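You operate a simulated robot arm through the tools that you are given. There is no shell and no other tool. Be economical: measure what you need, move in short steps, check, and stop when the job is done.

You are at the controls of a simulated robot arm. One attempt, no reset.

## Task
Fetch the blue brush and set it on the top of the brown table. Fetch the purple rag from the top of the goods table and set it on the top of the front spool stack. Put the orange tube on the top of the test bench away on the top of the brown table. Put the green block on the top of the test bench away on the top of the brown table. Put the white filter labelled "27" from the top of the test bench on top of the orange spool there. The order is free. Set down upright: orange tube, white filter.

It is judged by the outcome, as a careful person would: the job done as asked, and still so three seconds after it is handed in. It fails if anything else is knocked over, pushed out of place, dropped, spilled or broken.

## Robot
A 6-joint arm with a two-finger parallel gripper on a trunk, on a base that drives. Base frame: it is fixed to the floor where the robot stands at the start and does not move with it; the origin is under the middle of the robot, x ahead of it, y to its left, z up; the surface under the hand at the start is at about z = 780. Lengths are in mm, angles in rad, forces in N, time in s.
Its first joint turns from -2.897 to 2.897 rad. Places, roughly: blue brush (6x12x11 cm) [800, -200, 600]; green block (3x3x3 cm) [700, 4600, 900]; orange spool [750, 4500, 1000]; orange tube [500, 4750, 1000]; purple rag (12x9x4 cm) [700, -800, 600]; top of the brown table [800, 600, 800]; top of the front spool stack (24x24 cm) [-420, -880, 940]; white filter [750, 4750, 1000]. Payload 3.43 kg.
The tool frame sits at the grasp point between the pads (the TCP): z along the fingers, y along the line on which they close. The tips reach 34 mm beyond it. Largest opening 128 mm; finger width 24, thickness 12; the body of the gripper, 48 by 130 mm, starts 96 mm behind the TCP.
Orientation is that of the tool frame in the base frame, as [roll, pitch, yaw] about the fixed x, y, z axes, in that order (R = Rz(yaw) Ry(pitch) Rx(roll)). With the fingers straight down and closing along the base's y, the tool's x points along the base's -x, its y along +y and its z along -z.

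## Interface
- The arm moves only by the tool arm_command. Its argument "commands" is one flat list of numbers, 6 for each row, row after row: the shift along the tool's x, y, z in units of 30 mm (1.0 is 30 mm), then the turn, a rotation vector about the tool's x, y, z in units of 5 degrees (1.0 is 5 degrees). In form: [dx, dy, dz, ax, ay, az, dx, dy, dz, ax, ay, az, ...]. A call has 1 to 20 rows; each row shifts and turns the commanded pose from where the row before left it, along the tool's axes as they then stand. "grip" is the closure, from 0 (fully open) to 1 (shut), set as the call begins (left out, the last holds). A call with a number of a shift or a turn outside -1 to 1 is refused whole. Rows are played at 5 a second. More than 50 mm and 0.15 rad between two rows, or a gripper value outside its range, and nothing of the call is played. A pose out of reach is approached as far as the arm can. The call stops where the force on the tool passes 40 N (or 10 N more than at its start, if that is more) or the arm is blocked; 0.2 s more then pass. The fingers move at their own pace (about 153 mm/s each) and stop on an object; they squeeze with about 24 N. The grip force told is the motor's: it shows also when the fingers shut on nothing. Time passes only in rows, and 0.2 s behind the last, so rows that do not move let the fingers close. It gives the time, the measured TCP pose, the force on the tool (base axes), the opening and the grip force at its end, in the units of the frame above (readings bear some noise), with the torque about the TCP (base axes, N m) and any sound that the robot's microphone picked up.
- Cameras (640 x 400 px; columns grow to the right, rows downward): "scene" is now at [155.6, 166.6, 1215.3]; the picture's right is [-0.56, -0.83, 0.00], its down [-0.35, 0.24, -0.90] and it looks along [0.75, -0.51, -0.43] (base axes); focal length 214 px, centre (320, 200). "wrist" rides on the gripper at [76, -11, -160] in the tool frame; the picture's right is [0.15, 0.99, 0.00], its down [-0.88, 0.13, -0.46] and it looks along [-0.45, 0.07, 0.89] (tool axes); focal length 234 px, centre (320, 200).
- snapshot(camera): a new picture of that camera. No time passes.
- roll_base(legs): drives the robot by 1 to 6 legs, each [ahead, left, turn to the left] in mm, mm and rad, along the robot's own axes; the way and the turn of a leg run together, so that a leg with both is an arc; at most 1500 mm and 3.142 rad a leg. The arm and the cameras ride along, it lands a little off, and it stops where it bumps. It gives what a move gives.
- turn_head(pan, tilt): turns the head with the scene camera to pan (to the left, within 2.496 rad either way) and tilt (down, from -0.506 to 1.204), counted from straight ahead of the robot. It gives what a move gives.
- point_at(camera, pixels): for up to 12 pixels [column, row] of the newest picture of that camera ("zoom" is the newest enlarged one), the place [x, y, z] in the base frame of the surface seen there, good to about 3 mm. No time passes.
- inspect(camera, box): a new picture of the part [left, top, right, bottom] of that camera's present view, enlarged. No time passes.
- job_done(): hands the job in; it is judged then, once.

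Work in short steps. Measure before you move; look again where a grasp or a placing could have gone wrong, and mend it. You have 110 turns and 90 pictures in all, those below and enlarged ones among them. Open the gripper and draw the arm clear of the work before you hand the job in, unless the task says otherwise; then end with one line.

The tools are called as name(argument=value, ...) on one line, values as JSON. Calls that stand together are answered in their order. arm_command: Moves the arm, as the interface text tells. Its arguments: {"type":"object","properties":{"commands":{"type":"array","items":{"type":"number"}},"grip":{"type":"number"}},"required":["commands"]} The other tools are called the same way: roll_base (legs) drives the base; turn_head (pan, tilt) turns the head that bears the scene camera; snapshot (camera) takes a picture; point_at (camera, pixels) gives the place of the surface under pixels of a picture; inspect (camera, box) takes an enlarged picture of a part of a camera's view; job_done () hands the job in.

At the start:

```text
time_s: 0.0
ee_pos: [612.8, 300.4, 1144.6]
tcp_rot: [-3.14, 0.001, 3.139]
wrist_force: [0.2, 0.5, 0.6]
wrist_torque: [0.01, 0.01, 0.01]
width: 128.0
gripper_force: 0.0
robot x, y, heading: [-0.8, 1.9, 0.001]
head pan, tilt: [-0.597, 0.442]
```

scene: 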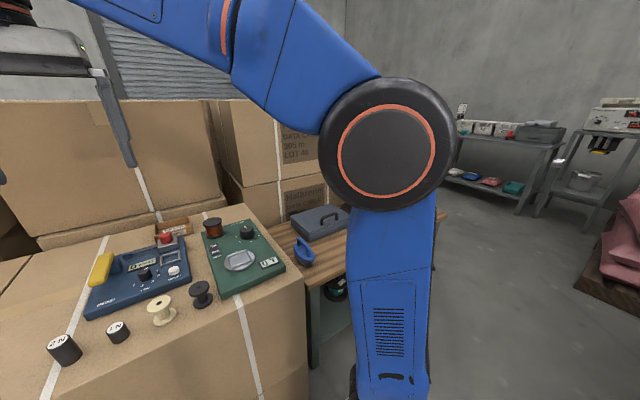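
wrist: 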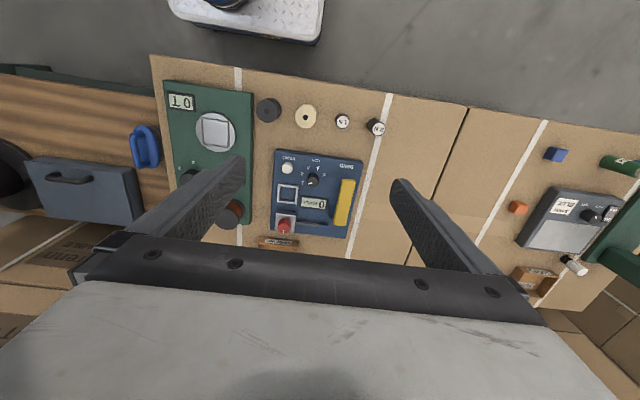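

The scene picture shows the carton-like table with devices and a blue brush at about (305,252) on the wooden table. I look around with the head before moving.

turn_head(pan=0.5, tilt=0.6)

snapshot(camera="scene")

turn_head(pan=-1.3, tilt=0.5)

snapshot(camera="scene")

turn_head(pan=-2.3, tilt=0.4)

snapshot(camera="scene")

turn_head(pan=1.6, tilt=0.3)

snapshot(camera="scene")

```text
time_s: 1.3
ee_pos: [613.2, 299.5, 1145.4]
tcp_rot: [-3.142, -0.002, 3.141]
wrist_force: [0.1, -0.5, -0.1]
wrist_torque: [0.02, 0.0, -0.02]
width: 128.1
gripper_force: 0.1
robot x, y, heading: [2.4, 2.2, 0.001]
head pan, tilt: [0.499, 0.6]
```

```text
87 pictures are left
```

scene: 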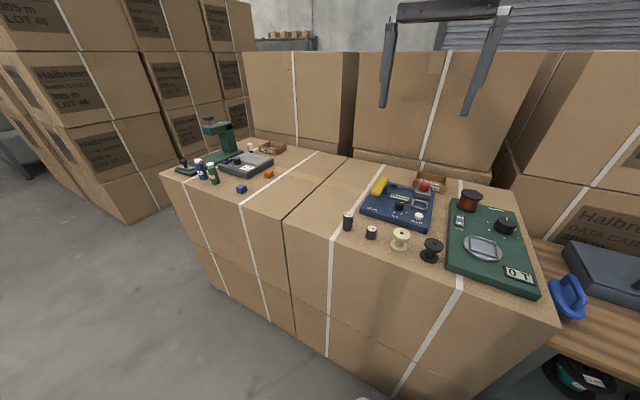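

```text
time_s: 3.1
ee_pos: [612.5, 300.9, 1143.4]
tcp_rot: [3.141, 0.0, 3.141]
wrist_force: [-0.4, 0.1, -0.4]
wrist_torque: [0.03, 0.0, 0.02]
width: 128.1
gripper_force: 0.0
robot x, y, heading: [-2.5, 1.0, 0.0]
head pan, tilt: [-1.3, 0.499]
```

```text
86 pictures are left
```

scene: 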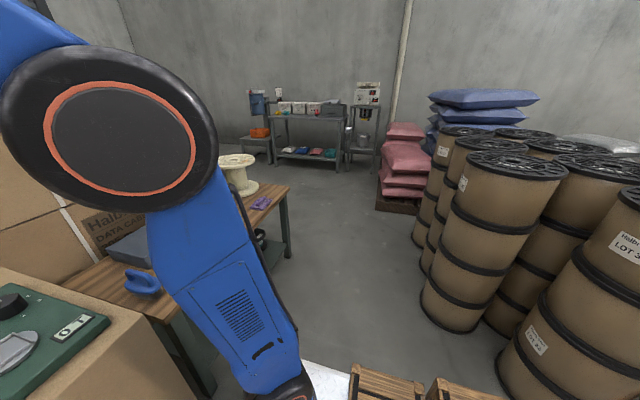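

```text
time_s: 4.4
ee_pos: [612.9, 300.5, 1143.5]
tcp_rot: [-3.141, 0.0, 3.141]
wrist_force: [-0.2, -0.3, -0.1]
wrist_torque: [-0.02, 0.0, -0.01]
width: 127.8
gripper_force: 0.0
robot x, y, heading: [1.5, -1.0, 0.002]
head pan, tilt: [-2.3, 0.4]
```

```text
85 pictures are left
```

scene: 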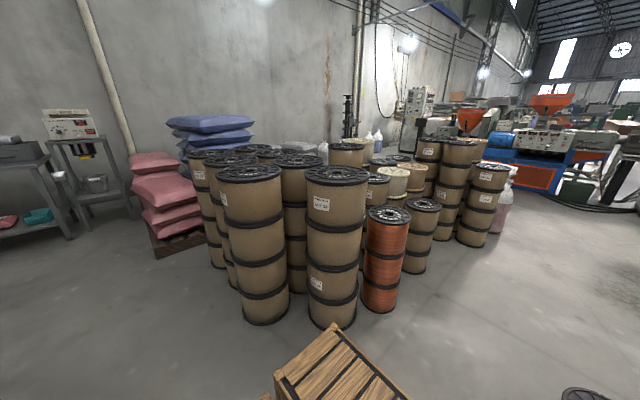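

```text
time_s: 7.6
ee_pos: [612.9, 301.1, 1144.1]
tcp_rot: [3.141, -0.001, 3.142]
wrist_force: [-0.8, -0.3, -1.0]
wrist_torque: [0.01, 0.0, -0.03]
width: 128.1
gripper_force: 0.1
robot x, y, heading: [0.1, -1.4, -0.001]
head pan, tilt: [1.6, 0.3]
```

```text
84 pictures are left
```

scene: 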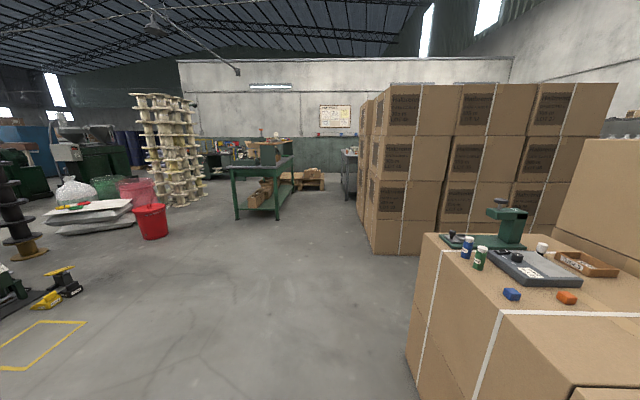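

The cartons form the brown table, the wooden table to its right is the goods table. I re-view the front with pan 0.2 to measure the brush and free table area.

turn_head(pan=0.2, tilt=0.7)

snapshot(camera="scene")

```text
time_s: 9.1
ee_pos: [612.9, 301.1, 1143.5]
tcp_rot: [3.14, 0.0, -3.14]
wrist_force: [-0.7, 0.2, -0.4]
wrist_torque: [-0.02, -0.02, 0.0]
width: 128.0
gripper_force: 0.1
robot x, y, heading: [-0.9, -0.6, 0.003]
head pan, tilt: [0.201, 0.7]
```

```text
83 pictures are left
```

scene: 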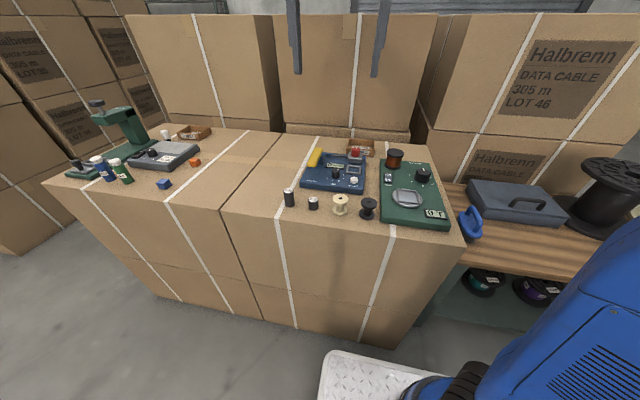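

The brush shows at (470,222); I measure it, the table's corners and the free area, and zoom on the brush.

point_at(camera="scene", pixels=[[470, 222], [476, 243], [461, 212], [221, 208], [466, 243], [275, 135], [230, 175], [260, 165], [205, 190], [288, 198], [520, 240], [165, 184]])

inspect(camera="scene", box=[400, 160, 560, 260])

```text
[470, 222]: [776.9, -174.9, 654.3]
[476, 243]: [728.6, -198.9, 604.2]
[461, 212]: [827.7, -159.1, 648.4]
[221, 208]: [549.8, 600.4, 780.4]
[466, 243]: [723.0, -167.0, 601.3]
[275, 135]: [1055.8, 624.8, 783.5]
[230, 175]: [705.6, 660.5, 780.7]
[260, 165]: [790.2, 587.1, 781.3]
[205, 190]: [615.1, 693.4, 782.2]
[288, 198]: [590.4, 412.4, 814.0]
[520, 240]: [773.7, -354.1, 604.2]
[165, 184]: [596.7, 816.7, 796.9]
```

```text
4.00 times, centred on (480, 210) of scene
```

zoom: 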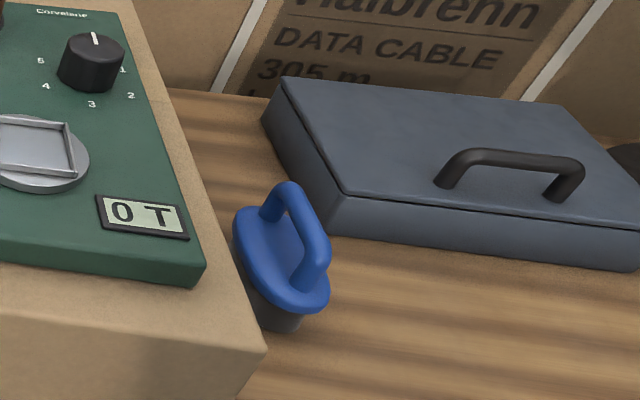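

I measure the handle and brush plate in the enlarged view, and the carton's near edge.

point_at(camera="zoom", pixels=[[286, 188], [300, 220], [318, 252], [310, 275], [270, 207], [245, 225], [322, 300], [290, 320], [255, 345], [195, 270], [245, 260], [300, 320]])

```text
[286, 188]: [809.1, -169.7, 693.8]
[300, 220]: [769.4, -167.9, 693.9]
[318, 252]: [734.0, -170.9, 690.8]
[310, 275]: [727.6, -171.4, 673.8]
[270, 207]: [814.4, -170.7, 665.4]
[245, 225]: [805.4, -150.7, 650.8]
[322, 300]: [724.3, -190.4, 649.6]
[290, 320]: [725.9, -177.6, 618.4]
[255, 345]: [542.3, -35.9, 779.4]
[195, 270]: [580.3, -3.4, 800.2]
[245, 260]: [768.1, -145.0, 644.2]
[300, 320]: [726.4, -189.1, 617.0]
```

The brush handle bar is centred at about (770,-170) with its top near z 698, running along x, about 130 mm from the carton wall. I move above it at the present height with the gripper open.

arm_command(commands=[-0.327, -0.981, 0, 0, 0, 0, -0.327, -0.981, 0, 0, 0, 0, -0.327, -0.981, 0, 0, 0, 0, -0.327, -0.981, 0, 0, 0, 0, -0.327, -0.981, 0, 0, 0, 0, -0.327, -0.981, 0, 0, 0, 0, -0.327, -0.981, 0, 0, 0, 0, -0.327, -0.981, 0, 0, 0, 0, -0.327, -0.981, 0, 0, 0, 0, -0.327, -0.981, 0, 0, 0, 0, -0.327, -0.981, 0, 0, 0, 0, -0.327, -0.981, 0, 0, 0, 0, -0.327, -0.981, 0, 0, 0, 0, -0.327, -0.981, 0, 0, 0, 0, -0.327, -0.981, 0, 0, 0, 0, -0.327, -0.981, 0, 0, 0, 0], grip=0)

arm_command(commands=[0, 0, 1, 0, 0, 0, 0, 0, 1, 0, 0, 0, 0, 0, 1, 0, 0, 0, 0, 0, 1, 0, 0, 0, 0, 0, 1, 0, 0, 0, 0, 0, 1, 0, 0, 0, 0, 0, 1, 0, 0, 0, 0, 0, 1, 0, 0, 0, 0, 0, 1, 0, 0, 0, 0, 0, 1, 0, 0, 0])

snapshot(camera="wrist")

```text
time_s: 12.5
ee_pos: [769.1, -168.9, 1144.4]
tcp_rot: [3.141, -0.001, 3.14]
wrist_force: [-0.4, 0.1, 0.8]
wrist_torque: [0.01, -0.02, -0.03]
width: 128.1
gripper_force: 0.1
robot x, y, heading: [1.0, 1.6, -0.001]
head pan, tilt: [0.201, 0.7]
```

```text
time_s: 14.7
ee_pos: [770.8, -168.7, 845.9]
tcp_rot: [3.141, 0.0, -3.141]
wrist_force: [0.3, -0.2, 0.1]
wrist_torque: [-0.01, -0.01, -0.01]
width: 128.1
gripper_force: 0.1
robot x, y, heading: [-4.1, 2.9, 0.0]
head pan, tilt: [0.201, 0.7]
```

```text
81 pictures are left
```

wrist: 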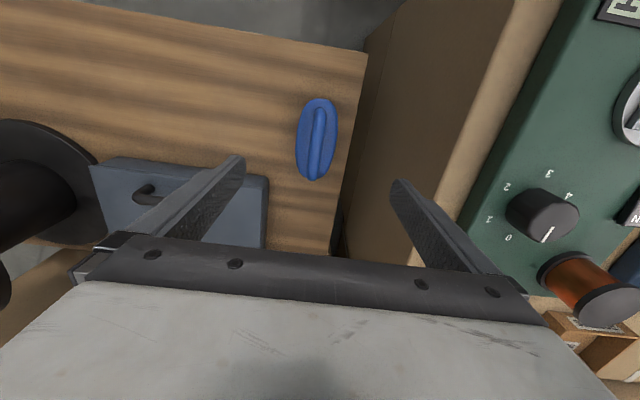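

I check the carton edge position and the tool case height near the fingers' path.

point_at(camera="wrist", pixels=[[470, 190], [440, 235], [500, 90], [350, 200], [255, 205], [317, 110], [314, 165], [318, 140], [240, 180], [440, 100]])

```text
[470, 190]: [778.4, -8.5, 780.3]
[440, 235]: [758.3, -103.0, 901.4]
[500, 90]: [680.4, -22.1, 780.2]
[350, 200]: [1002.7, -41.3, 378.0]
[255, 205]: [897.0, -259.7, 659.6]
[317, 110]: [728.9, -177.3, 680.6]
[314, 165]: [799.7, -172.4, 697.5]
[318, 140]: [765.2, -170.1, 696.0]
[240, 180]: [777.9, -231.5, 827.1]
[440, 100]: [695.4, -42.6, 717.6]
```

The wall is at y≈-40 and the case well clear, so I descend to z≈692 and close.

arm_command(commands=[0, 0.05, 1, 0, 0, 0, 0, 0, 1, 0, 0, 0, 0, 0, 1, 0, 0, 0, 0, 0, 1, 0, 0, 0, 0, 0, 1, 0, 0, 0, 0, 0, 0.13, 0, 0, 0])

arm_command(commands=[0, 0, 0, 0, 0, 0, 0, 0, 0, 0, 0, 0, 0, 0, 0, 0, 0, 0, 0, 0, 0, 0, 0, 0], grip=1)

arm_command(commands=[0, 0, -1, 0, 0, 0, 0, 0, -1, 0, 0, 0])

snapshot(camera="wrist")

```text
time_s: 16.1
ee_pos: [770.8, -170.0, 688.8]
tcp_rot: [3.141, 0.0, 3.142]
wrist_force: [0.3, -0.3, 0.2]
wrist_torque: [0.01, 0.02, 0.01]
width: 127.9
gripper_force: 0.0
robot x, y, heading: [0.0, -1.0, -0.002]
head pan, tilt: [0.201, 0.7]
```

```text
time_s: 17.1
ee_pos: [770.8, -169.4, 689.7]
tcp_rot: [-3.142, -0.001, 3.142]
wrist_force: [0.1, -0.1, 0.6]
wrist_torque: [0.04, -0.05, -0.03]
width: 17.2
gripper_force: 23.9
robot x, y, heading: [-2.9, -2.1, -0.004]
head pan, tilt: [0.201, 0.7]
```

```text
time_s: 17.7
ee_pos: [769.3, -169.3, 749.2]
tcp_rot: [-3.141, -0.002, -3.141]
wrist_force: [0.1, 0.1, -1.5]
wrist_torque: [0.0, 0.04, -0.02]
width: 17.1
gripper_force: 24.4
robot x, y, heading: [4.1, 1.9, -0.002]
head pan, tilt: [0.201, 0.7]
```

```text
80 pictures are left
```

wrist: 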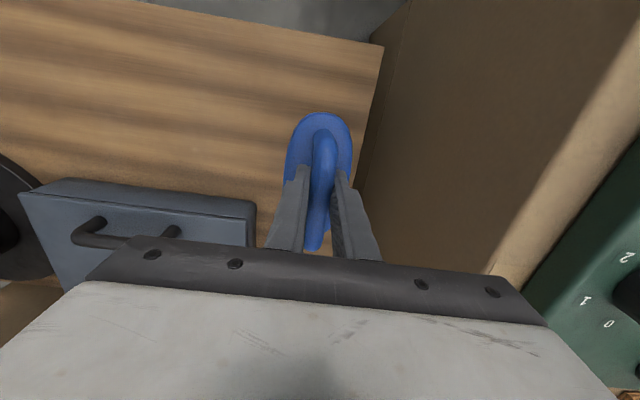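

The brush is held by the handle (width 17). I lift to z≈1000, then carry it over to the free stretch at about (720,555).

arm_command(commands=[0, 0, -1, 0, 0, 0, 0, 0, -1, 0, 0, 0, 0, 0, -1, 0, 0, 0, 0, 0, -1, 0, 0, 0, 0, 0, -1, 0, 0, 0, 0, 0, -1, 0, 0, 0, 0, 0, -1, 0, 0, 0, 0, 0, -1, 0, 0, 0, 0, 0, -1, 0, 0, 0])

arm_command(commands=[0.067, 0.967, 0, 0, 0, 0, 0.067, 0.967, 0, 0, 0, 0, 0.067, 0.967, 0, 0, 0, 0, 0.067, 0.967, 0, 0, 0, 0, 0.067, 0.967, 0, 0, 0, 0, 0.067, 0.967, 0, 0, 0, 0, 0.067, 0.967, 0, 0, 0, 0, 0.067, 0.967, 0, 0, 0, 0, 0.067, 0.967, 0, 0, 0, 0, 0.067, 0.967, 0, 0, 0, 0, 0.067, 0.967, 0, 0, 0, 0, 0.067, 0.967, 0, 0, 0, 0, 0.067, 0.967, 0, 0, 0, 0, 0.067, 0.967, 0, 0, 0, 0, 0.067, 0.967, 0, 0, 0, 0, 0.067, 0.967, 0, 0, 0, 0, 0.067, 0.967, 0, 0, 0, 0, 0.067, 0.967, 0, 0, 0, 0, 0.067, 0.967, 0, 0, 0, 0, 0.067, 0.967, 0, 0, 0, 0])

arm_command(commands=[0.067, 0.967, 0, 0, 0, 0, 0.067, 0.967, 0, 0, 0, 0, 0.067, 0.967, 0, 0, 0, 0, 0.067, 0.967, 0, 0, 0, 0, 0.067, 0.967, 0, 0, 0, 0])

snapshot(camera="wrist")

snapshot(camera="scene")

```text
time_s: 19.7
ee_pos: [769.7, -168.4, 1019.8]
tcp_rot: [-3.141, -0.001, 3.14]
wrist_force: [0.3, -1.4, -3.0]
wrist_torque: [0.04, 0.05, -0.01]
width: 17.1
gripper_force: 24.0
robot x, y, heading: [-0.5, 0.7, 0.0]
head pan, tilt: [0.201, 0.7]
```

```text
time_s: 23.9
ee_pos: [731.2, 412.3, 1020.7]
tcp_rot: [3.141, -0.002, 3.14]
wrist_force: [0.7, -0.8, -1.2]
wrist_torque: [0.06, -0.02, 0.01]
width: 17.1
gripper_force: 23.9
robot x, y, heading: [0.5, 0.9, 0.002]
head pan, tilt: [0.201, 0.7]
```

```text
time_s: 25.1
ee_pos: [720.0, 556.4, 1021.1]
tcp_rot: [3.139, 0.001, 3.14]
wrist_force: [-0.4, -1.5, -0.3]
wrist_torque: [0.04, -0.03, 0.01]
width: 17.3
gripper_force: 24.2
robot x, y, heading: [-2.7, -0.7, -0.001]
head pan, tilt: [0.201, 0.7]
```

```text
79 pictures are left
```

wrist: 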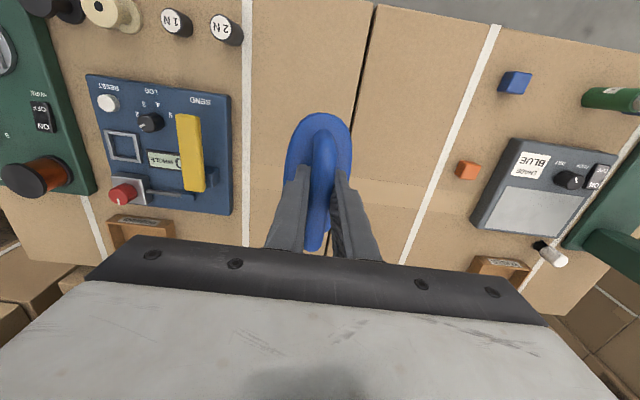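

```text
78 pictures are left
```

scene: 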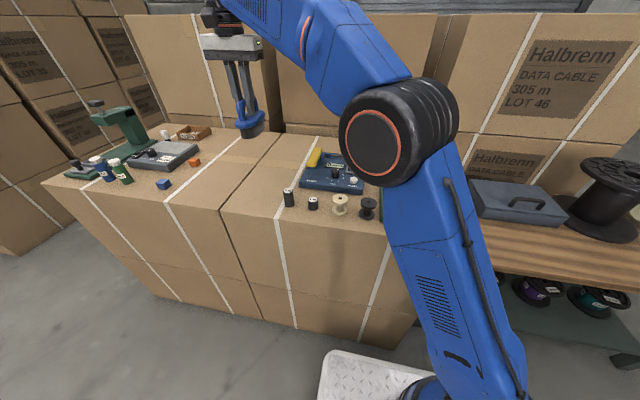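

point_at(camera="wrist", pixels=[[247, 100], [246, 200], [365, 60], [380, 160], [435, 170], [470, 90], [180, 120]])

```text
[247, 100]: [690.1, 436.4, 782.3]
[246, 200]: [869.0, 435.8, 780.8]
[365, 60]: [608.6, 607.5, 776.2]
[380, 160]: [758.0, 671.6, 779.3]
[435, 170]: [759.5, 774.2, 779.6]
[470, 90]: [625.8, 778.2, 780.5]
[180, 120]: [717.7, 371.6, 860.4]
```

The free strip is between the strap (y≈436) and the seam (y≈608). I shift to y≈525 and descend to just above contact (z≈872).

arm_command(commands=[0, -1, 0, 0, 0, 0, 0, 0, 1, 0, 0, 0, 0, 0, 1, 0, 0, 0, 0, 0, 1, 0, 0, 0, 0, 0, 1, 0, 0, 0, 0, 0, 0.8, 0, 0, 0])

arm_command(commands=[0, 0, 0.1, 0, 0, 0, 0, 0, 0.1, 0, 0, 0])

snapshot(camera="wrist")

```text
time_s: 26.5
ee_pos: [721.2, 525.4, 876.5]
tcp_rot: [-3.14, 0.001, 3.141]
wrist_force: [-0.4, -0.7, -1.4]
wrist_torque: [0.01, 0.01, -0.01]
width: 16.9
gripper_force: 23.5
robot x, y, heading: [2.0, 1.5, 0.002]
head pan, tilt: [0.201, 0.7]
```

```text
time_s: 27.1
ee_pos: [720.4, 525.9, 869.4]
tcp_rot: [3.14, -0.001, 3.14]
wrist_force: [-0.1, -0.7, -1.3]
wrist_torque: [0.01, 0.01, 0.0]
width: 16.9
gripper_force: 24.4
robot x, y, heading: [-1.4, -4.3, 0.003]
head pan, tilt: [0.201, 0.7]
```

```text
77 pictures are left
```

wrist: 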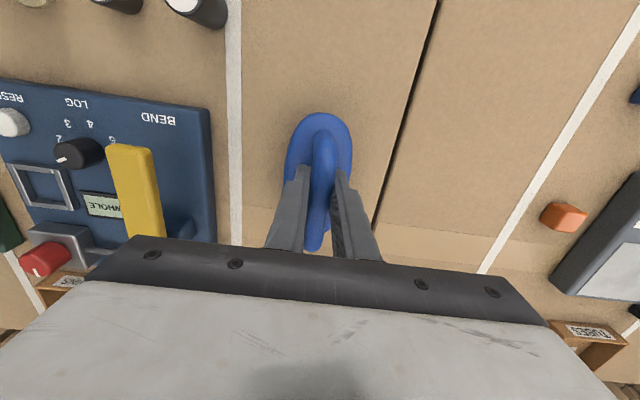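

No contact force yet; I lower by 1.5 mm rows until contact is felt.

arm_command(commands=[0, 0, 0.05, 0, 0, 0, 0, 0, 0.05, 0, 0, 0])

```text
time_s: 27.7
ee_pos: [720.1, 525.4, 869.2]
tcp_rot: [3.139, 0.001, 3.14]
wrist_force: [4.7, -3.8, 18.5]
wrist_torque: [-0.01, 0.05, 0.06]
width: 17.1
gripper_force: 24.0
robot x, y, heading: [1.2, -1.0, -0.001]
head pan, tilt: [0.201, 0.7]
```

Contact (18 N up). I open and rise clear, then look.

arm_command(commands=[0, 0, -0.03, 0, 0, 0, 0, 0, 0, 0, 0, 0, 0, 0, 0, 0, 0, 0], grip=0)

arm_command(commands=[0, 0, -1, 0, 0, 0, 0, 0, -1, 0, 0, 0, 0, 0, -1, 0, 0, 0, 0, 0, -1, 0, 0, 0, 0, 0, -1, 0, 0, 0, 0, 0, -1, 0, 0, 0, 0, 0, -1, 0, 0, 0])

snapshot(camera="wrist")

turn_head(pan=-1.6, tilt=0.7)

snapshot(camera="scene")

```text
time_s: 28.5
ee_pos: [719.3, 527.6, 868.9]
tcp_rot: [-3.141, 0.0, 3.142]
wrist_force: [0.3, 0.1, 0.9]
wrist_torque: [-0.03, 0.01, 0.0]
width: 128.0
gripper_force: 0.0
robot x, y, heading: [1.4, 2.5, 0.001]
head pan, tilt: [0.201, 0.7]
```

```text
time_s: 30.1
ee_pos: [721.7, 522.9, 1074.6]
tcp_rot: [3.138, 0.003, 3.142]
wrist_force: [-0.8, -0.6, -0.1]
wrist_torque: [0.01, 0.04, 0.01]
width: 127.9
gripper_force: 0.1
out of reach, approached as far as the arm can: row 7
robot x, y, heading: [0.5, -2.4, -0.001]
head pan, tilt: [0.201, 0.7]
```

```text
76 pictures are left
```

wrist: 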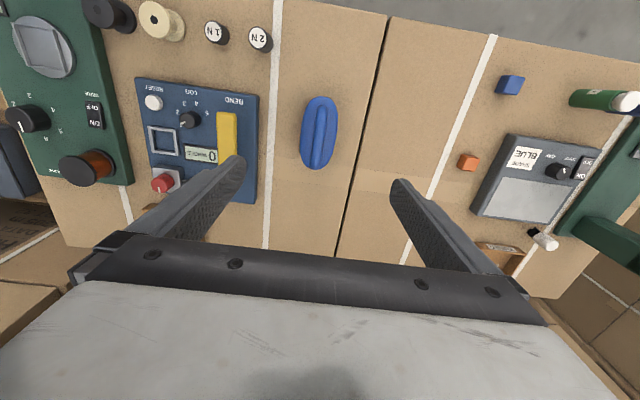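

```text
time_s: 31.9
ee_pos: [719.9, 523.3, 1073.0]
tcp_rot: [3.138, 0.003, -3.14]
wrist_force: [-0.5, -0.2, 0.0]
wrist_torque: [-0.05, 0.01, 0.03]
width: 128.3
gripper_force: 0.1
robot x, y, heading: [-0.3, -0.7, 0.003]
head pan, tilt: [-1.6, 0.7]
```

```text
75 pictures are left
```

scene: 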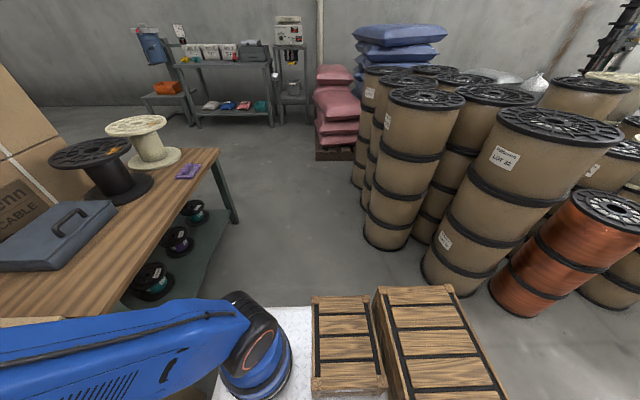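

The brush stands on the brown table. The purple rag is at (187,171); I measure it, and the candidate spool stack tops.

point_at(camera="scene", pixels=[[187, 171], [180, 176], [198, 167], [218, 152], [560, 125], [427, 98], [500, 96], [560, 140], [610, 205], [438, 290], [380, 300], [490, 335]])

inspect(camera="scene", box=[130, 130, 250, 205])

inspect(camera="scene", box=[480, 80, 640, 180])

```text
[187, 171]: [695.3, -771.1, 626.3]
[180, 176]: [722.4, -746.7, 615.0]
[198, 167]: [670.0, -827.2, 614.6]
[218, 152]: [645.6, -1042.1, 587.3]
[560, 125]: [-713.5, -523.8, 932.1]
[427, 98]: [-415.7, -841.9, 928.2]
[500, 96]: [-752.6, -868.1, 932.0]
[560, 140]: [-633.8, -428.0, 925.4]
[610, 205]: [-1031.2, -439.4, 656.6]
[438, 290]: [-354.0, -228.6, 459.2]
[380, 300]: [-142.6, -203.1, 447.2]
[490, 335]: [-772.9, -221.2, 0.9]
```

```text
5.33 times, centred on (190, 168) of scene
```

zoom: 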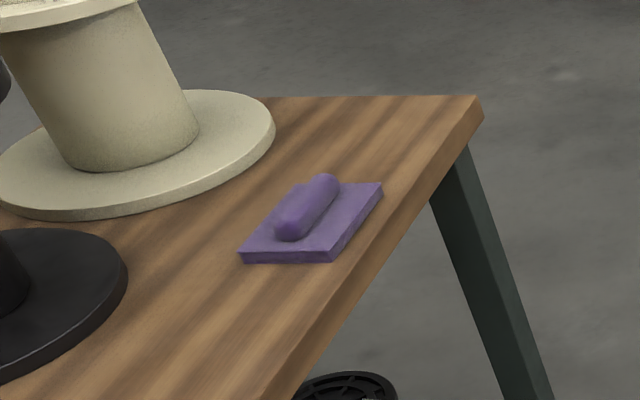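

```text
4.00 times, centred on (560, 130) of scene
```

zoom: 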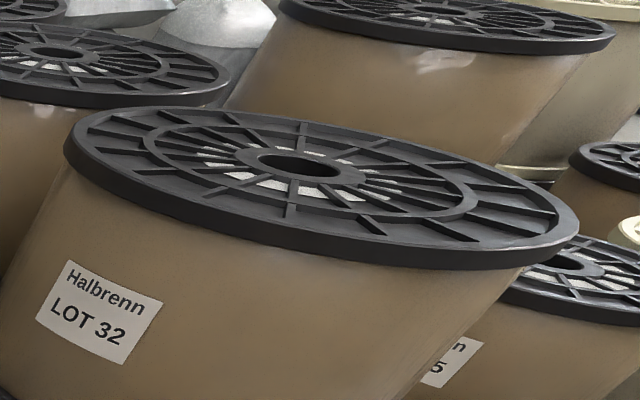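

The front stack is the one at (427,98), with top z≈930. Before driving I check whether the crates beside the robot are on the floor or on its deck, looking steeply down.

turn_head(pan=-1.9, tilt=1.2)

snapshot(camera="scene")

turn_head(pan=2.3, tilt=0.9)

snapshot(camera="scene")

```text
time_s: 32.9
ee_pos: [720.5, 522.8, 1072.8]
tcp_rot: [3.138, 0.002, 3.141]
wrist_force: [-0.5, -0.8, -0.4]
wrist_torque: [0.03, 0.01, -0.01]
width: 127.9
gripper_force: 0.0
robot x, y, heading: [-1.4, -1.9, -0.003]
head pan, tilt: [-1.901, 1.201]
```

```text
72 pictures are left
```

scene: 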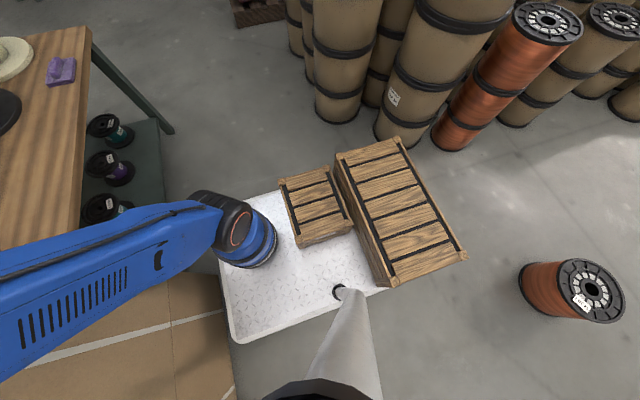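

```text
time_s: 36.3
ee_pos: [719.9, 523.1, 1074.0]
tcp_rot: [3.137, 0.002, 3.14]
wrist_force: [-0.6, -0.9, 0.1]
wrist_torque: [-0.02, 0.02, 0.02]
width: 127.9
gripper_force: 0.0
robot x, y, heading: [1.5, 2.7, 0.006]
head pan, tilt: [2.3, 0.901]
```

```text
71 pictures are left
```

scene: 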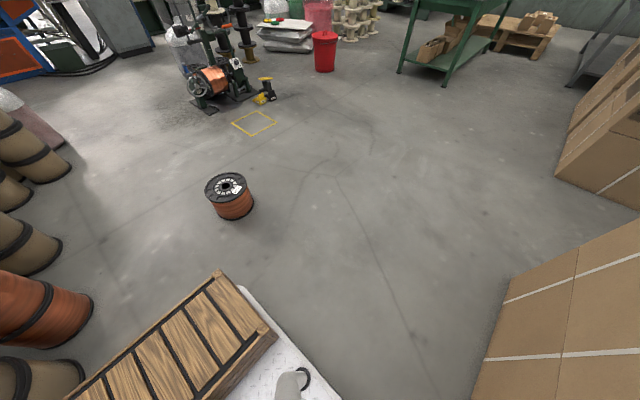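

The crates sit on the robot's own white deck. I turn back to measure the deck and crate extents, floor-level obstacles and the table legs for driving.

turn_head(pan=-1.9, tilt=1.2)

snapshot(camera="scene")

point_at(camera="scene", pixels=[[238, 338], [222, 270], [262, 200], [338, 145], [398, 138], [465, 252], [388, 285], [165, 130], [340, 115], [385, 140], [152, 170], [435, 145]])

```text
time_s: 39.7
ee_pos: [720.8, 522.8, 1074.1]
tcp_rot: [3.137, 0.002, 3.141]
wrist_force: [-0.5, -0.6, 0.5]
wrist_torque: [-0.02, 0.0, 0.0]
width: 127.9
gripper_force: 0.1
robot x, y, heading: [2.6, 1.0, -0.003]
head pan, tilt: [-1.901, 1.201]
```

```text
70 pictures are left
```

scene: 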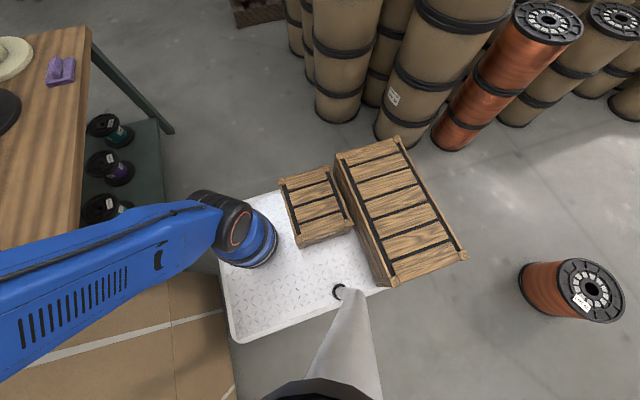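

```text
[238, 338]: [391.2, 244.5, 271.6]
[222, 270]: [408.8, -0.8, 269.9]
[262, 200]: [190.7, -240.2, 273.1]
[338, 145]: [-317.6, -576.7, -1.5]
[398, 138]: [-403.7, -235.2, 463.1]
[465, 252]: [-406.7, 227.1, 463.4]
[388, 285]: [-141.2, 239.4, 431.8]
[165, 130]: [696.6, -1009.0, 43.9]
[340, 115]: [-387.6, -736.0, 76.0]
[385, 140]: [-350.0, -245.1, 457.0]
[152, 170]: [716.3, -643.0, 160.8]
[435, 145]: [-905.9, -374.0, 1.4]
```

The base spans x −420..410, y ±250 with crates riding on it; the front stack edge is at y≈−760 and next stack at x≈−540. Sliding 350 mm right keeps it clear and brings both rag and stack in reach.

roll_base(legs=[[0, -350, 0]])

turn_head(pan=-1.0, tilt=0.7)

snapshot(camera="scene")

```text
time_s: 41.9
ee_pos: [719.9, 169.4, 1074.1]
tcp_rot: [3.137, 0.001, 3.14]
wrist_force: [0.2, 0.2, -0.1]
wrist_torque: [-0.03, 0.0, 0.0]
width: 128.1
gripper_force: 0.0
robot x, y, heading: [0.3, -354.8, -0.003]
head pan, tilt: [-1.901, 1.201]
```

```text
time_s: 43.1
ee_pos: [722.2, 168.9, 1073.9]
tcp_rot: [3.137, 0.0, 3.14]
wrist_force: [-0.1, 0.4, -0.1]
wrist_torque: [-0.02, -0.01, -0.03]
width: 128.1
gripper_force: 0.0
robot x, y, heading: [-1.0, -352.4, -0.001]
head pan, tilt: [-1.0, 0.7]
```

```text
69 pictures are left
```

scene: 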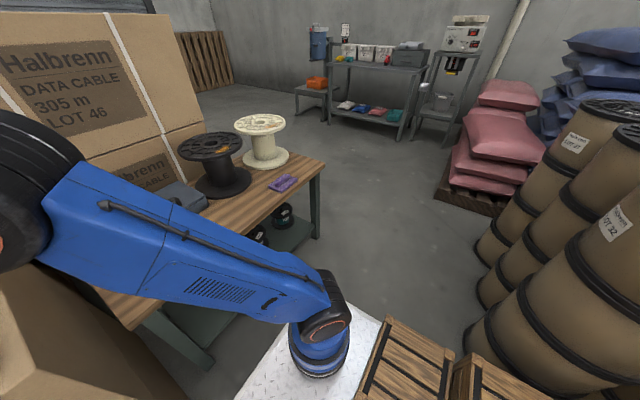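

The rag is at (282,183), with two tall spools beside it. I zoom and measure them.

inspect(camera="scene", box=[170, 105, 330, 205])

point_at(camera="zoom", pixels=[[430, 300], [452, 302], [480, 292], [405, 320], [420, 345], [518, 290], [490, 275], [455, 335], [360, 70], [150, 150], [330, 280], [480, 205]])

```text
4.00 times, centred on (250, 155) of scene
```

zoom: 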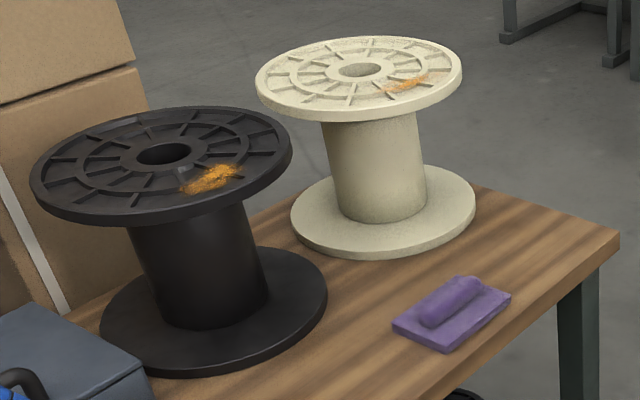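

```text
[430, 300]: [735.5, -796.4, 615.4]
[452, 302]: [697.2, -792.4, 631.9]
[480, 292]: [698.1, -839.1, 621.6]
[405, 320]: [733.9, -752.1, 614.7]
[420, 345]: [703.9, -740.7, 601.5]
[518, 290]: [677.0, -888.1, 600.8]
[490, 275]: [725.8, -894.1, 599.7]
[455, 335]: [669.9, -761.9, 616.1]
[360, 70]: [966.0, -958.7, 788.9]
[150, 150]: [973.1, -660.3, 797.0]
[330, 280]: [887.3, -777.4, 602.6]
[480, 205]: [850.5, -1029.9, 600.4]
```

The rag base is ~87 (x) × 120 (y) mm, z 601–616, with its ridge up to 640, centred near (698,−800). I carry the open gripper above it at z≈1000.

arm_command(commands=[0.2, -1, 0.5, 0, 0, 0, 0.2, -1, 0.5, 0, 0, 0, 0.2, -1, 0.5, 0, 0, 0, 0.13, -1, 0.5, 0, 0, 0, 0, -1, 0.47, 0, 0, 0, 0, -1, 0, 0, 0, 0, 0, -1, 0, 0, 0, 0, 0, -1, 0, 0, 0, 0, 0, -1, 0, 0, 0, 0, 0, -1, 0, 0, 0, 0, 0, -1, 0, 0, 0, 0, 0, -1, 0, 0, 0, 0, 0, -1, 0, 0, 0, 0, 0, -1, 0, 0, 0, 0, 0, -1, 0, 0, 0, 0, 0, -1, 0, 0, 0, 0, 0, -1, 0, 0, 0, 0, 0, -1, 0, 0, 0, 0, 0, -1, 0, 0, 0, 0, 0, -1, 0, 0, 0, 0])

arm_command(commands=[0, -1, 0, 0, 0, 0, 0, -1, 0, 0, 0, 0, 0, -1, 0, 0, 0, 0, 0, -1, 0, 0, 0, 0, 0, -1, 0, 0, 0, 0, 0, -1, 0, 0, 0, 0, 0, -1, 0, 0, 0, 0, 0, -1, 0, 0, 0, 0, 0, -1, 0, 0, 0, 0, 0, -1, 0, 0, 0, 0, 0, -1, 0, 0, 0, 0, 0, -1, 0, 0, 0, 0])

arm_command(commands=[0, 0, 0, 0, 0, 1, 0, 0, 0, 0, 0, 1, 0, 0, 0, 0, 0, 1, 0, 0, 0, 0, 0, 1, 0, 0, 0, 0, 0, 1, 0, 0, 0, 0, 0, 1, 0, 0, 0, 0, 0, 1, 0, 0, 0, 0, 0, 1, 0, 0, 0, 0, 0, 1, 0, 0, 0, 0, 0, 1, 0, 0, 0, 0, 0, 1, 0, 0, 0, 0, 0, 1, 0, 0, 0, 0, 0, 1, 0, 0, 0, 0, 0, 1, 0, 0, 0, 0, 0, 1, 0, 0, 0, 0, 0, 1, 0, 0, 0, 0, 0, 1, 0, 0, 0, 0, 0, 1])

snapshot(camera="wrist")

```text
time_s: 47.3
ee_pos: [697.8, -429.8, 996.1]
tcp_rot: [3.139, 0.001, 3.14]
wrist_force: [0.4, -0.3, -0.1]
wrist_torque: [0.01, 0.01, -0.04]
width: 127.8
gripper_force: 0.1
robot x, y, heading: [-3.3, -356.8, -0.003]
head pan, tilt: [-1.0, 0.7]
```

```text
time_s: 49.9
ee_pos: [697.9, -791.3, 995.8]
tcp_rot: [3.137, 0.003, 3.139]
wrist_force: [-0.7, 0.5, 0.5]
wrist_torque: [-0.03, -0.04, 0.01]
width: 128.0
gripper_force: 0.1
robot x, y, heading: [-0.7, -353.5, -0.002]
head pan, tilt: [-1.0, 0.7]
```

```text
time_s: 53.7
ee_pos: [697.7, -791.3, 997.5]
tcp_rot: [3.141, -0.004, 1.568]
wrist_force: [-0.1, -0.6, 0.5]
wrist_torque: [-0.01, 0.04, 0.01]
width: 128.1
gripper_force: 0.0
robot x, y, heading: [-1.9, -354.1, -0.001]
head pan, tilt: [-1.0, 0.7]
```

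```text
67 pictures are left
```

wrist: 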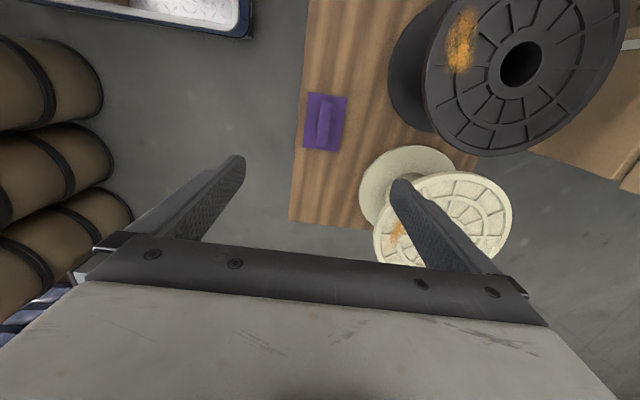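

The rag is at (325,122). I measure its corners and the spool flange nearest to the finger path.

point_at(camera="wrist", pixels=[[309, 94], [345, 98], [305, 147], [340, 151], [325, 104], [323, 140], [324, 122], [362, 185], [395, 85], [376, 235], [292, 200]])

inspect(camera="wrist", box=[260, 80, 388, 160])

```text
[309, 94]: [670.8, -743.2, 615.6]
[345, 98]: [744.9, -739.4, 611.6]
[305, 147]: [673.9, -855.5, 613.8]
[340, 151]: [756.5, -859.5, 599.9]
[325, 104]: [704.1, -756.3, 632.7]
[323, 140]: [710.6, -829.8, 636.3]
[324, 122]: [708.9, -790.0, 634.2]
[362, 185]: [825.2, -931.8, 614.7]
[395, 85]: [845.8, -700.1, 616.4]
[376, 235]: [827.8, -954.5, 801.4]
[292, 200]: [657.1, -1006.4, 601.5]
```

```text
5.00 times, centred on (324, 120) of wrist
```

zoom: 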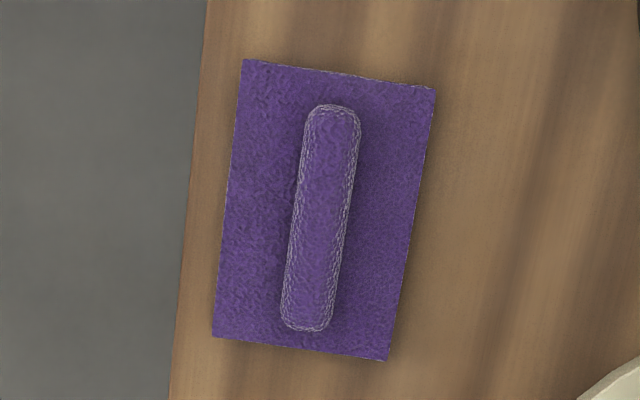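

point_at(camera="zoom", pixels=[[246, 62], [432, 90], [216, 334], [384, 356], [332, 112], [308, 322], [320, 215], [228, 200], [408, 225], [345, 210], [296, 215], [270, 200]])

```text
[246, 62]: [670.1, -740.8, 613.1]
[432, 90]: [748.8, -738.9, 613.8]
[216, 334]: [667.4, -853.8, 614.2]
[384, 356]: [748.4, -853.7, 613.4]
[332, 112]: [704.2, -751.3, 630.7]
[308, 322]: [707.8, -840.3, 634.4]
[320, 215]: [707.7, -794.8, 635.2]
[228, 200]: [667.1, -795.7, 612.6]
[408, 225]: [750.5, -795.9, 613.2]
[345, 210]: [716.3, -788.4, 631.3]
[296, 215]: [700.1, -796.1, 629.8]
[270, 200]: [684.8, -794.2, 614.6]
```

The rag is aligned with the axes, its ridge (≈20 mm wide, z 616–635) centred at (708,−796). I descend to z≈652 around the ridge and close.

arm_command(commands=[-0.15, 0.34, 1, 0, 0, 0, 0, 0, 1, 0, 0, 0, 0, 0, 1, 0, 0, 0, 0, 0, 1, 0, 0, 0, 0, 0, 1, 0, 0, 0, 0, 0, 1, 0, 0, 0, 0, 0, 1, 0, 0, 0, 0, 0, 1, 0, 0, 0, 0, 0, 1, 0, 0, 0, 0, 0, 1, 0, 0, 0])

arm_command(commands=[0, 0, 1, 0, 0, 0, 0, 0, 0.5, 0, 0, 0], grip=0.5)

snapshot(camera="wrist")

```text
time_s: 55.9
ee_pos: [707.7, -795.1, 697.1]
tcp_rot: [3.138, -0.003, 1.569]
wrist_force: [-0.5, -0.1, 0.3]
wrist_torque: [0.01, 0.0, 0.0]
width: 127.9
gripper_force: 0.0
robot x, y, heading: [-0.9, -354.4, 0.004]
head pan, tilt: [-1.0, 0.7]
```

```text
time_s: 56.5
ee_pos: [708.5, -796.5, 649.4]
tcp_rot: [3.139, -0.003, 1.568]
wrist_force: [-0.1, -0.6, 0.6]
wrist_torque: [0.02, 0.01, 0.01]
width: 64.2
gripper_force: 0.1
robot x, y, heading: [-0.9, -350.0, -0.004]
head pan, tilt: [-1.0, 0.7]
```

```text
65 pictures are left
```

wrist: 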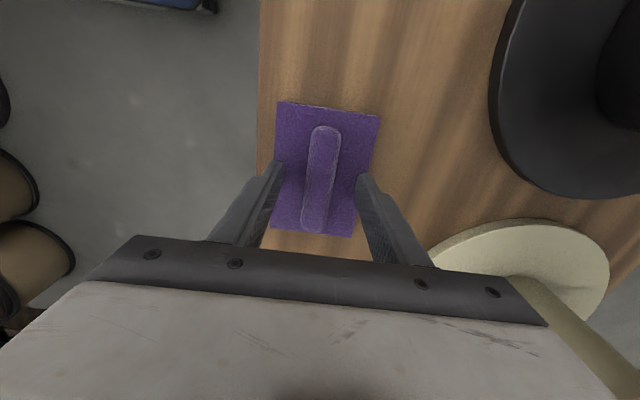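

The fingers straddle the ridge; I close and lift.

arm_command(commands=[0, 0, 0, 0, 0, 0, 0, 0, 0, 0, 0, 0, 0, 0, 0, 0, 0, 0], grip=1)

arm_command(commands=[0, 0, -1, 0, 0, 0, 0, 0, -1, 0, 0, 0, 0, 0, -1, 0, 0, 0])

snapshot(camera="wrist")

```text
time_s: 57.3
ee_pos: [709.2, -795.2, 650.4]
tcp_rot: [3.14, -0.005, 1.568]
wrist_force: [-0.2, -0.5, 0.3]
wrist_torque: [0.01, -0.03, 0.04]
width: 23.1
gripper_force: 23.5
robot x, y, heading: [4.8, -351.0, 0.003]
head pan, tilt: [-1.0, 0.7]
```

```text
time_s: 58.1
ee_pos: [708.1, -796.4, 741.1]
tcp_rot: [3.142, -0.003, 1.569]
wrist_force: [-0.1, 0.4, -0.4]
wrist_torque: [0.0, 0.01, 0.03]
width: 22.9
gripper_force: 23.6
robot x, y, heading: [0.8, -350.4, -0.006]
head pan, tilt: [-1.0, 0.7]
```

```text
64 pictures are left
```

wrist: 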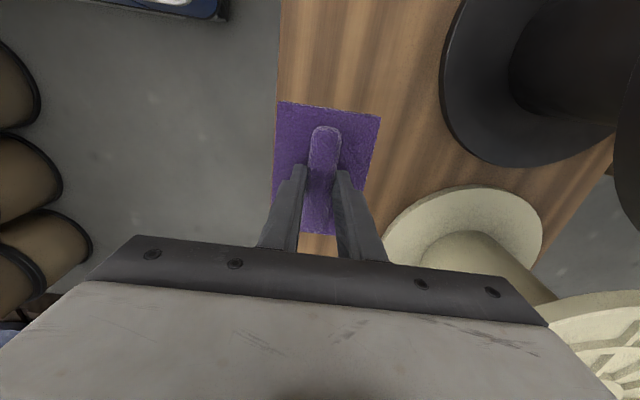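

The rag is held. I lift to z≈1080 and look at the front spool stack to measure its top.

arm_command(commands=[0, 0, -1, 0, 0, 0, 0, 0, -1, 0, 0, 0, 0, 0, -1, 0, 0, 0, 0, 0, -1, 0, 0, 0, 0, 0, -1, 0, 0, 0, 0, 0, -1, 0, 0, 0, 0, 0, -1, 0, 0, 0, 0, 0, -1, 0, 0, 0, 0, 0, -1, 0, 0, 0, 0, 0, -1, 0, 0, 0, 0, 0, -1, 0, 0, 0])

turn_head(pan=-2.0, tilt=0.6)

snapshot(camera="scene")

```text
time_s: 60.5
ee_pos: [707.3, -795.9, 1070.1]
tcp_rot: [3.138, -0.003, 1.568]
wrist_force: [-0.7, 0.5, -0.9]
wrist_torque: [-0.01, -0.02, 0.03]
width: 22.7
gripper_force: 23.6
robot x, y, heading: [0.2, -349.7, -0.003]
head pan, tilt: [-1.0, 0.7]
```

```text
time_s: 61.8
ee_pos: [706.0, -796.4, 1069.3]
tcp_rot: [3.138, -0.002, 1.568]
wrist_force: [0.3, 0.3, 0.1]
wrist_torque: [-0.03, 0.0, -0.03]
width: 23.0
gripper_force: 23.3
robot x, y, heading: [-0.0, -354.1, -0.002]
head pan, tilt: [-2.0, 0.6]
```

```text
63 pictures are left
```

scene: 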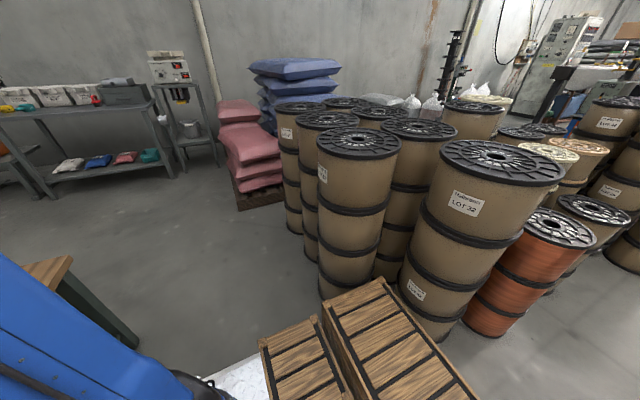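

point_at(camera="scene", pixels=[[318, 142], [399, 145], [358, 130], [355, 157], [358, 142], [335, 147], [380, 148], [420, 128], [328, 118], [500, 160], [382, 112]])

inspect(camera="scene", box=[278, 95, 438, 195])

```text
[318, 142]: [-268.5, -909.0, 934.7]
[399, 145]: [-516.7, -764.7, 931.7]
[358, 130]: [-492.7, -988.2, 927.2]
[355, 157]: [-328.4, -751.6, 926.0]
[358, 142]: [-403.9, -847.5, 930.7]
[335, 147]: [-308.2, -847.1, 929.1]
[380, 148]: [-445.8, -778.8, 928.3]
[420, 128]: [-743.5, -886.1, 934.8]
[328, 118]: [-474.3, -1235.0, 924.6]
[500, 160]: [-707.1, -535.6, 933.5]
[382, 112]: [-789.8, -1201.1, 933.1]
```

```text
4.00 times, centred on (358, 145) of scene
```

zoom: 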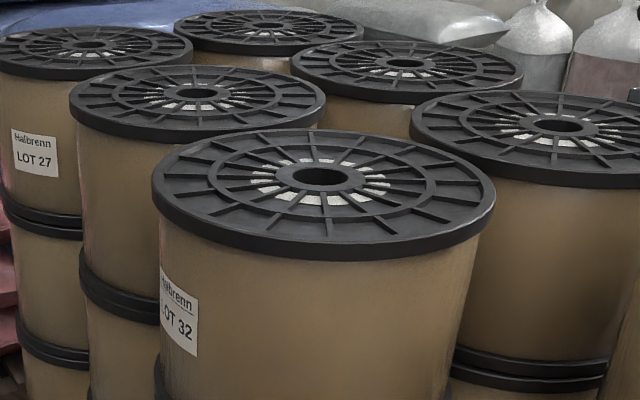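

The front stack's hub is at about (−418,−870), top z≈932. I carry the rag across at z 1070 in two runs.

arm_command(commands=[-0.067, -0.987, 0, 0, 0, 0, -0.067, -0.987, 0, 0, 0, 0, -0.067, -0.987, 0, 0, 0, 0, -0.067, -0.987, 0, 0, 0, 0, -0.067, -0.987, 0, 0, 0, 0, -0.067, -0.987, 0, 0, 0, 0, -0.067, -0.987, 0, 0, 0, 0, -0.067, -0.987, 0, 0, 0, 0, -0.067, -0.987, 0, 0, 0, 0, -0.067, -0.987, 0, 0, 0, 0, -0.067, -0.987, 0, 0, 0, 0, -0.067, -0.987, 0, 0, 0, 0, -0.067, -0.987, 0, 0, 0, 0, -0.067, -0.987, 0, 0, 0, 0, -0.067, -0.987, 0, 0, 0, 0, -0.067, -0.987, 0, 0, 0, 0, -0.067, -0.987, 0, 0, 0, 0, -0.067, -0.987, 0, 0, 0, 0, -0.067, -0.987, 0, 0, 0, 0])

arm_command(commands=[-0.067, -0.987, 0, 0, 0, 0, -0.067, -0.987, 0, 0, 0, 0, -0.067, -0.987, 0, 0, 0, 0, -0.067, -0.987, 0, 0, 0, 0, -0.067, -0.987, 0, 0, 0, 0, -0.067, -0.987, 0, 0, 0, 0, -0.067, -0.987, 0, 0, 0, 0, -0.067, -0.987, 0, 0, 0, 0, -0.067, -0.987, 0, 0, 0, 0, -0.067, -0.987, 0, 0, 0, 0, -0.067, -0.987, 0, 0, 0, 0, -0.067, -0.987, 0, 0, 0, 0, -0.067, -0.987, 0, 0, 0, 0, -0.067, -0.987, 0, 0, 0, 0, -0.067, -0.987, 0, 0, 0, 0, -0.067, -0.987, 0, 0, 0, 0, -0.067, -0.987, 0, 0, 0, 0, -0.067, -0.987, 0, 0, 0, 0, -0.067, -0.987, 0, 0, 0, 0])

snapshot(camera="wrist")

snapshot(camera="scene")

```text
time_s: 65.8
ee_pos: [143.0, -831.4, 1072.3]
tcp_rot: [3.139, -0.003, 1.569]
wrist_force: [0.0, -0.5, -1.3]
wrist_torque: [-0.05, -0.02, 0.01]
width: 23.3
gripper_force: 23.8
robot x, y, heading: [-1.4, -352.6, 0.001]
head pan, tilt: [-2.0, 0.6]
```

```text
time_s: 69.8
ee_pos: [-396.0, -855.4, 1034.7]
tcp_rot: [-3.14, -0.001, 1.569]
wrist_force: [0.6, -0.1, -1.5]
wrist_torque: [-0.03, -0.01, 0.02]
width: 22.9
gripper_force: 23.6
out of reach, approached as far as the arm can: row 17, 18, 19
robot x, y, heading: [-0.4, -353.6, -0.005]
head pan, tilt: [-2.0, 0.6]
```

```text
61 pictures are left
```

wrist: 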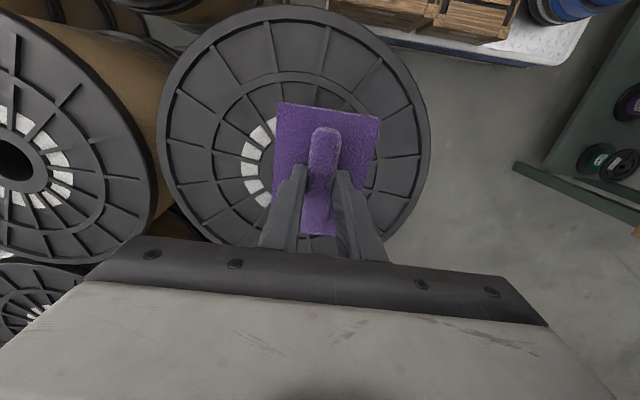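

```text
60 pictures are left
```

scene: 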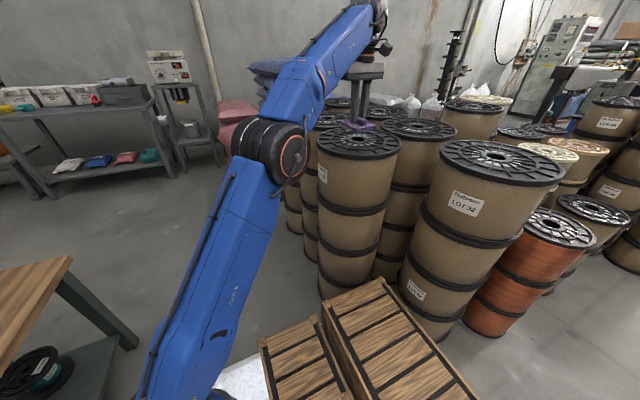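

The arm reached its limit near (−396,−855,1035), close to the hub. I measure the disc rim in the wrist picture relative to the rag.

point_at(camera="wrist", pixels=[[165, 110], [428, 140], [290, 10], [215, 235], [400, 215], [240, 165], [330, 45]])

```text
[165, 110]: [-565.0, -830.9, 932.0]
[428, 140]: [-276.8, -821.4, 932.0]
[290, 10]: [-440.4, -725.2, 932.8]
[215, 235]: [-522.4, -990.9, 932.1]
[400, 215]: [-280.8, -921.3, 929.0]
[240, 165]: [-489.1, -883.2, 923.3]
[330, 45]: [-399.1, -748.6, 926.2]
```

The rim centre is (−421,−872), radius ~147, so the rag will sit well within. I descend to about z 990 first.

arm_command(commands=[0, 0, 0.7, 0, 0, 0, 0, 0, 0.7, 0, 0, 0, 0, 0, 0.7, 0, 0, 0, 0, 0, 0.5, 0, 0, 0])

```text
time_s: 70.7
ee_pos: [-395.0, -853.6, 977.7]
tcp_rot: [-3.133, 0.007, 1.569]
wrist_force: [1.1, -0.3, 7.1]
wrist_torque: [0.16, -0.39, 0.03]
width: 23.4
gripper_force: 23.9
robot x, y, heading: [-2.2, -356.7, -0.001]
head pan, tilt: [-2.0, 0.6]
stopped in row 4: the force on the tool passed its limit at 65 N (the readings are from after the stop); the commanded pose is now the measured one
```

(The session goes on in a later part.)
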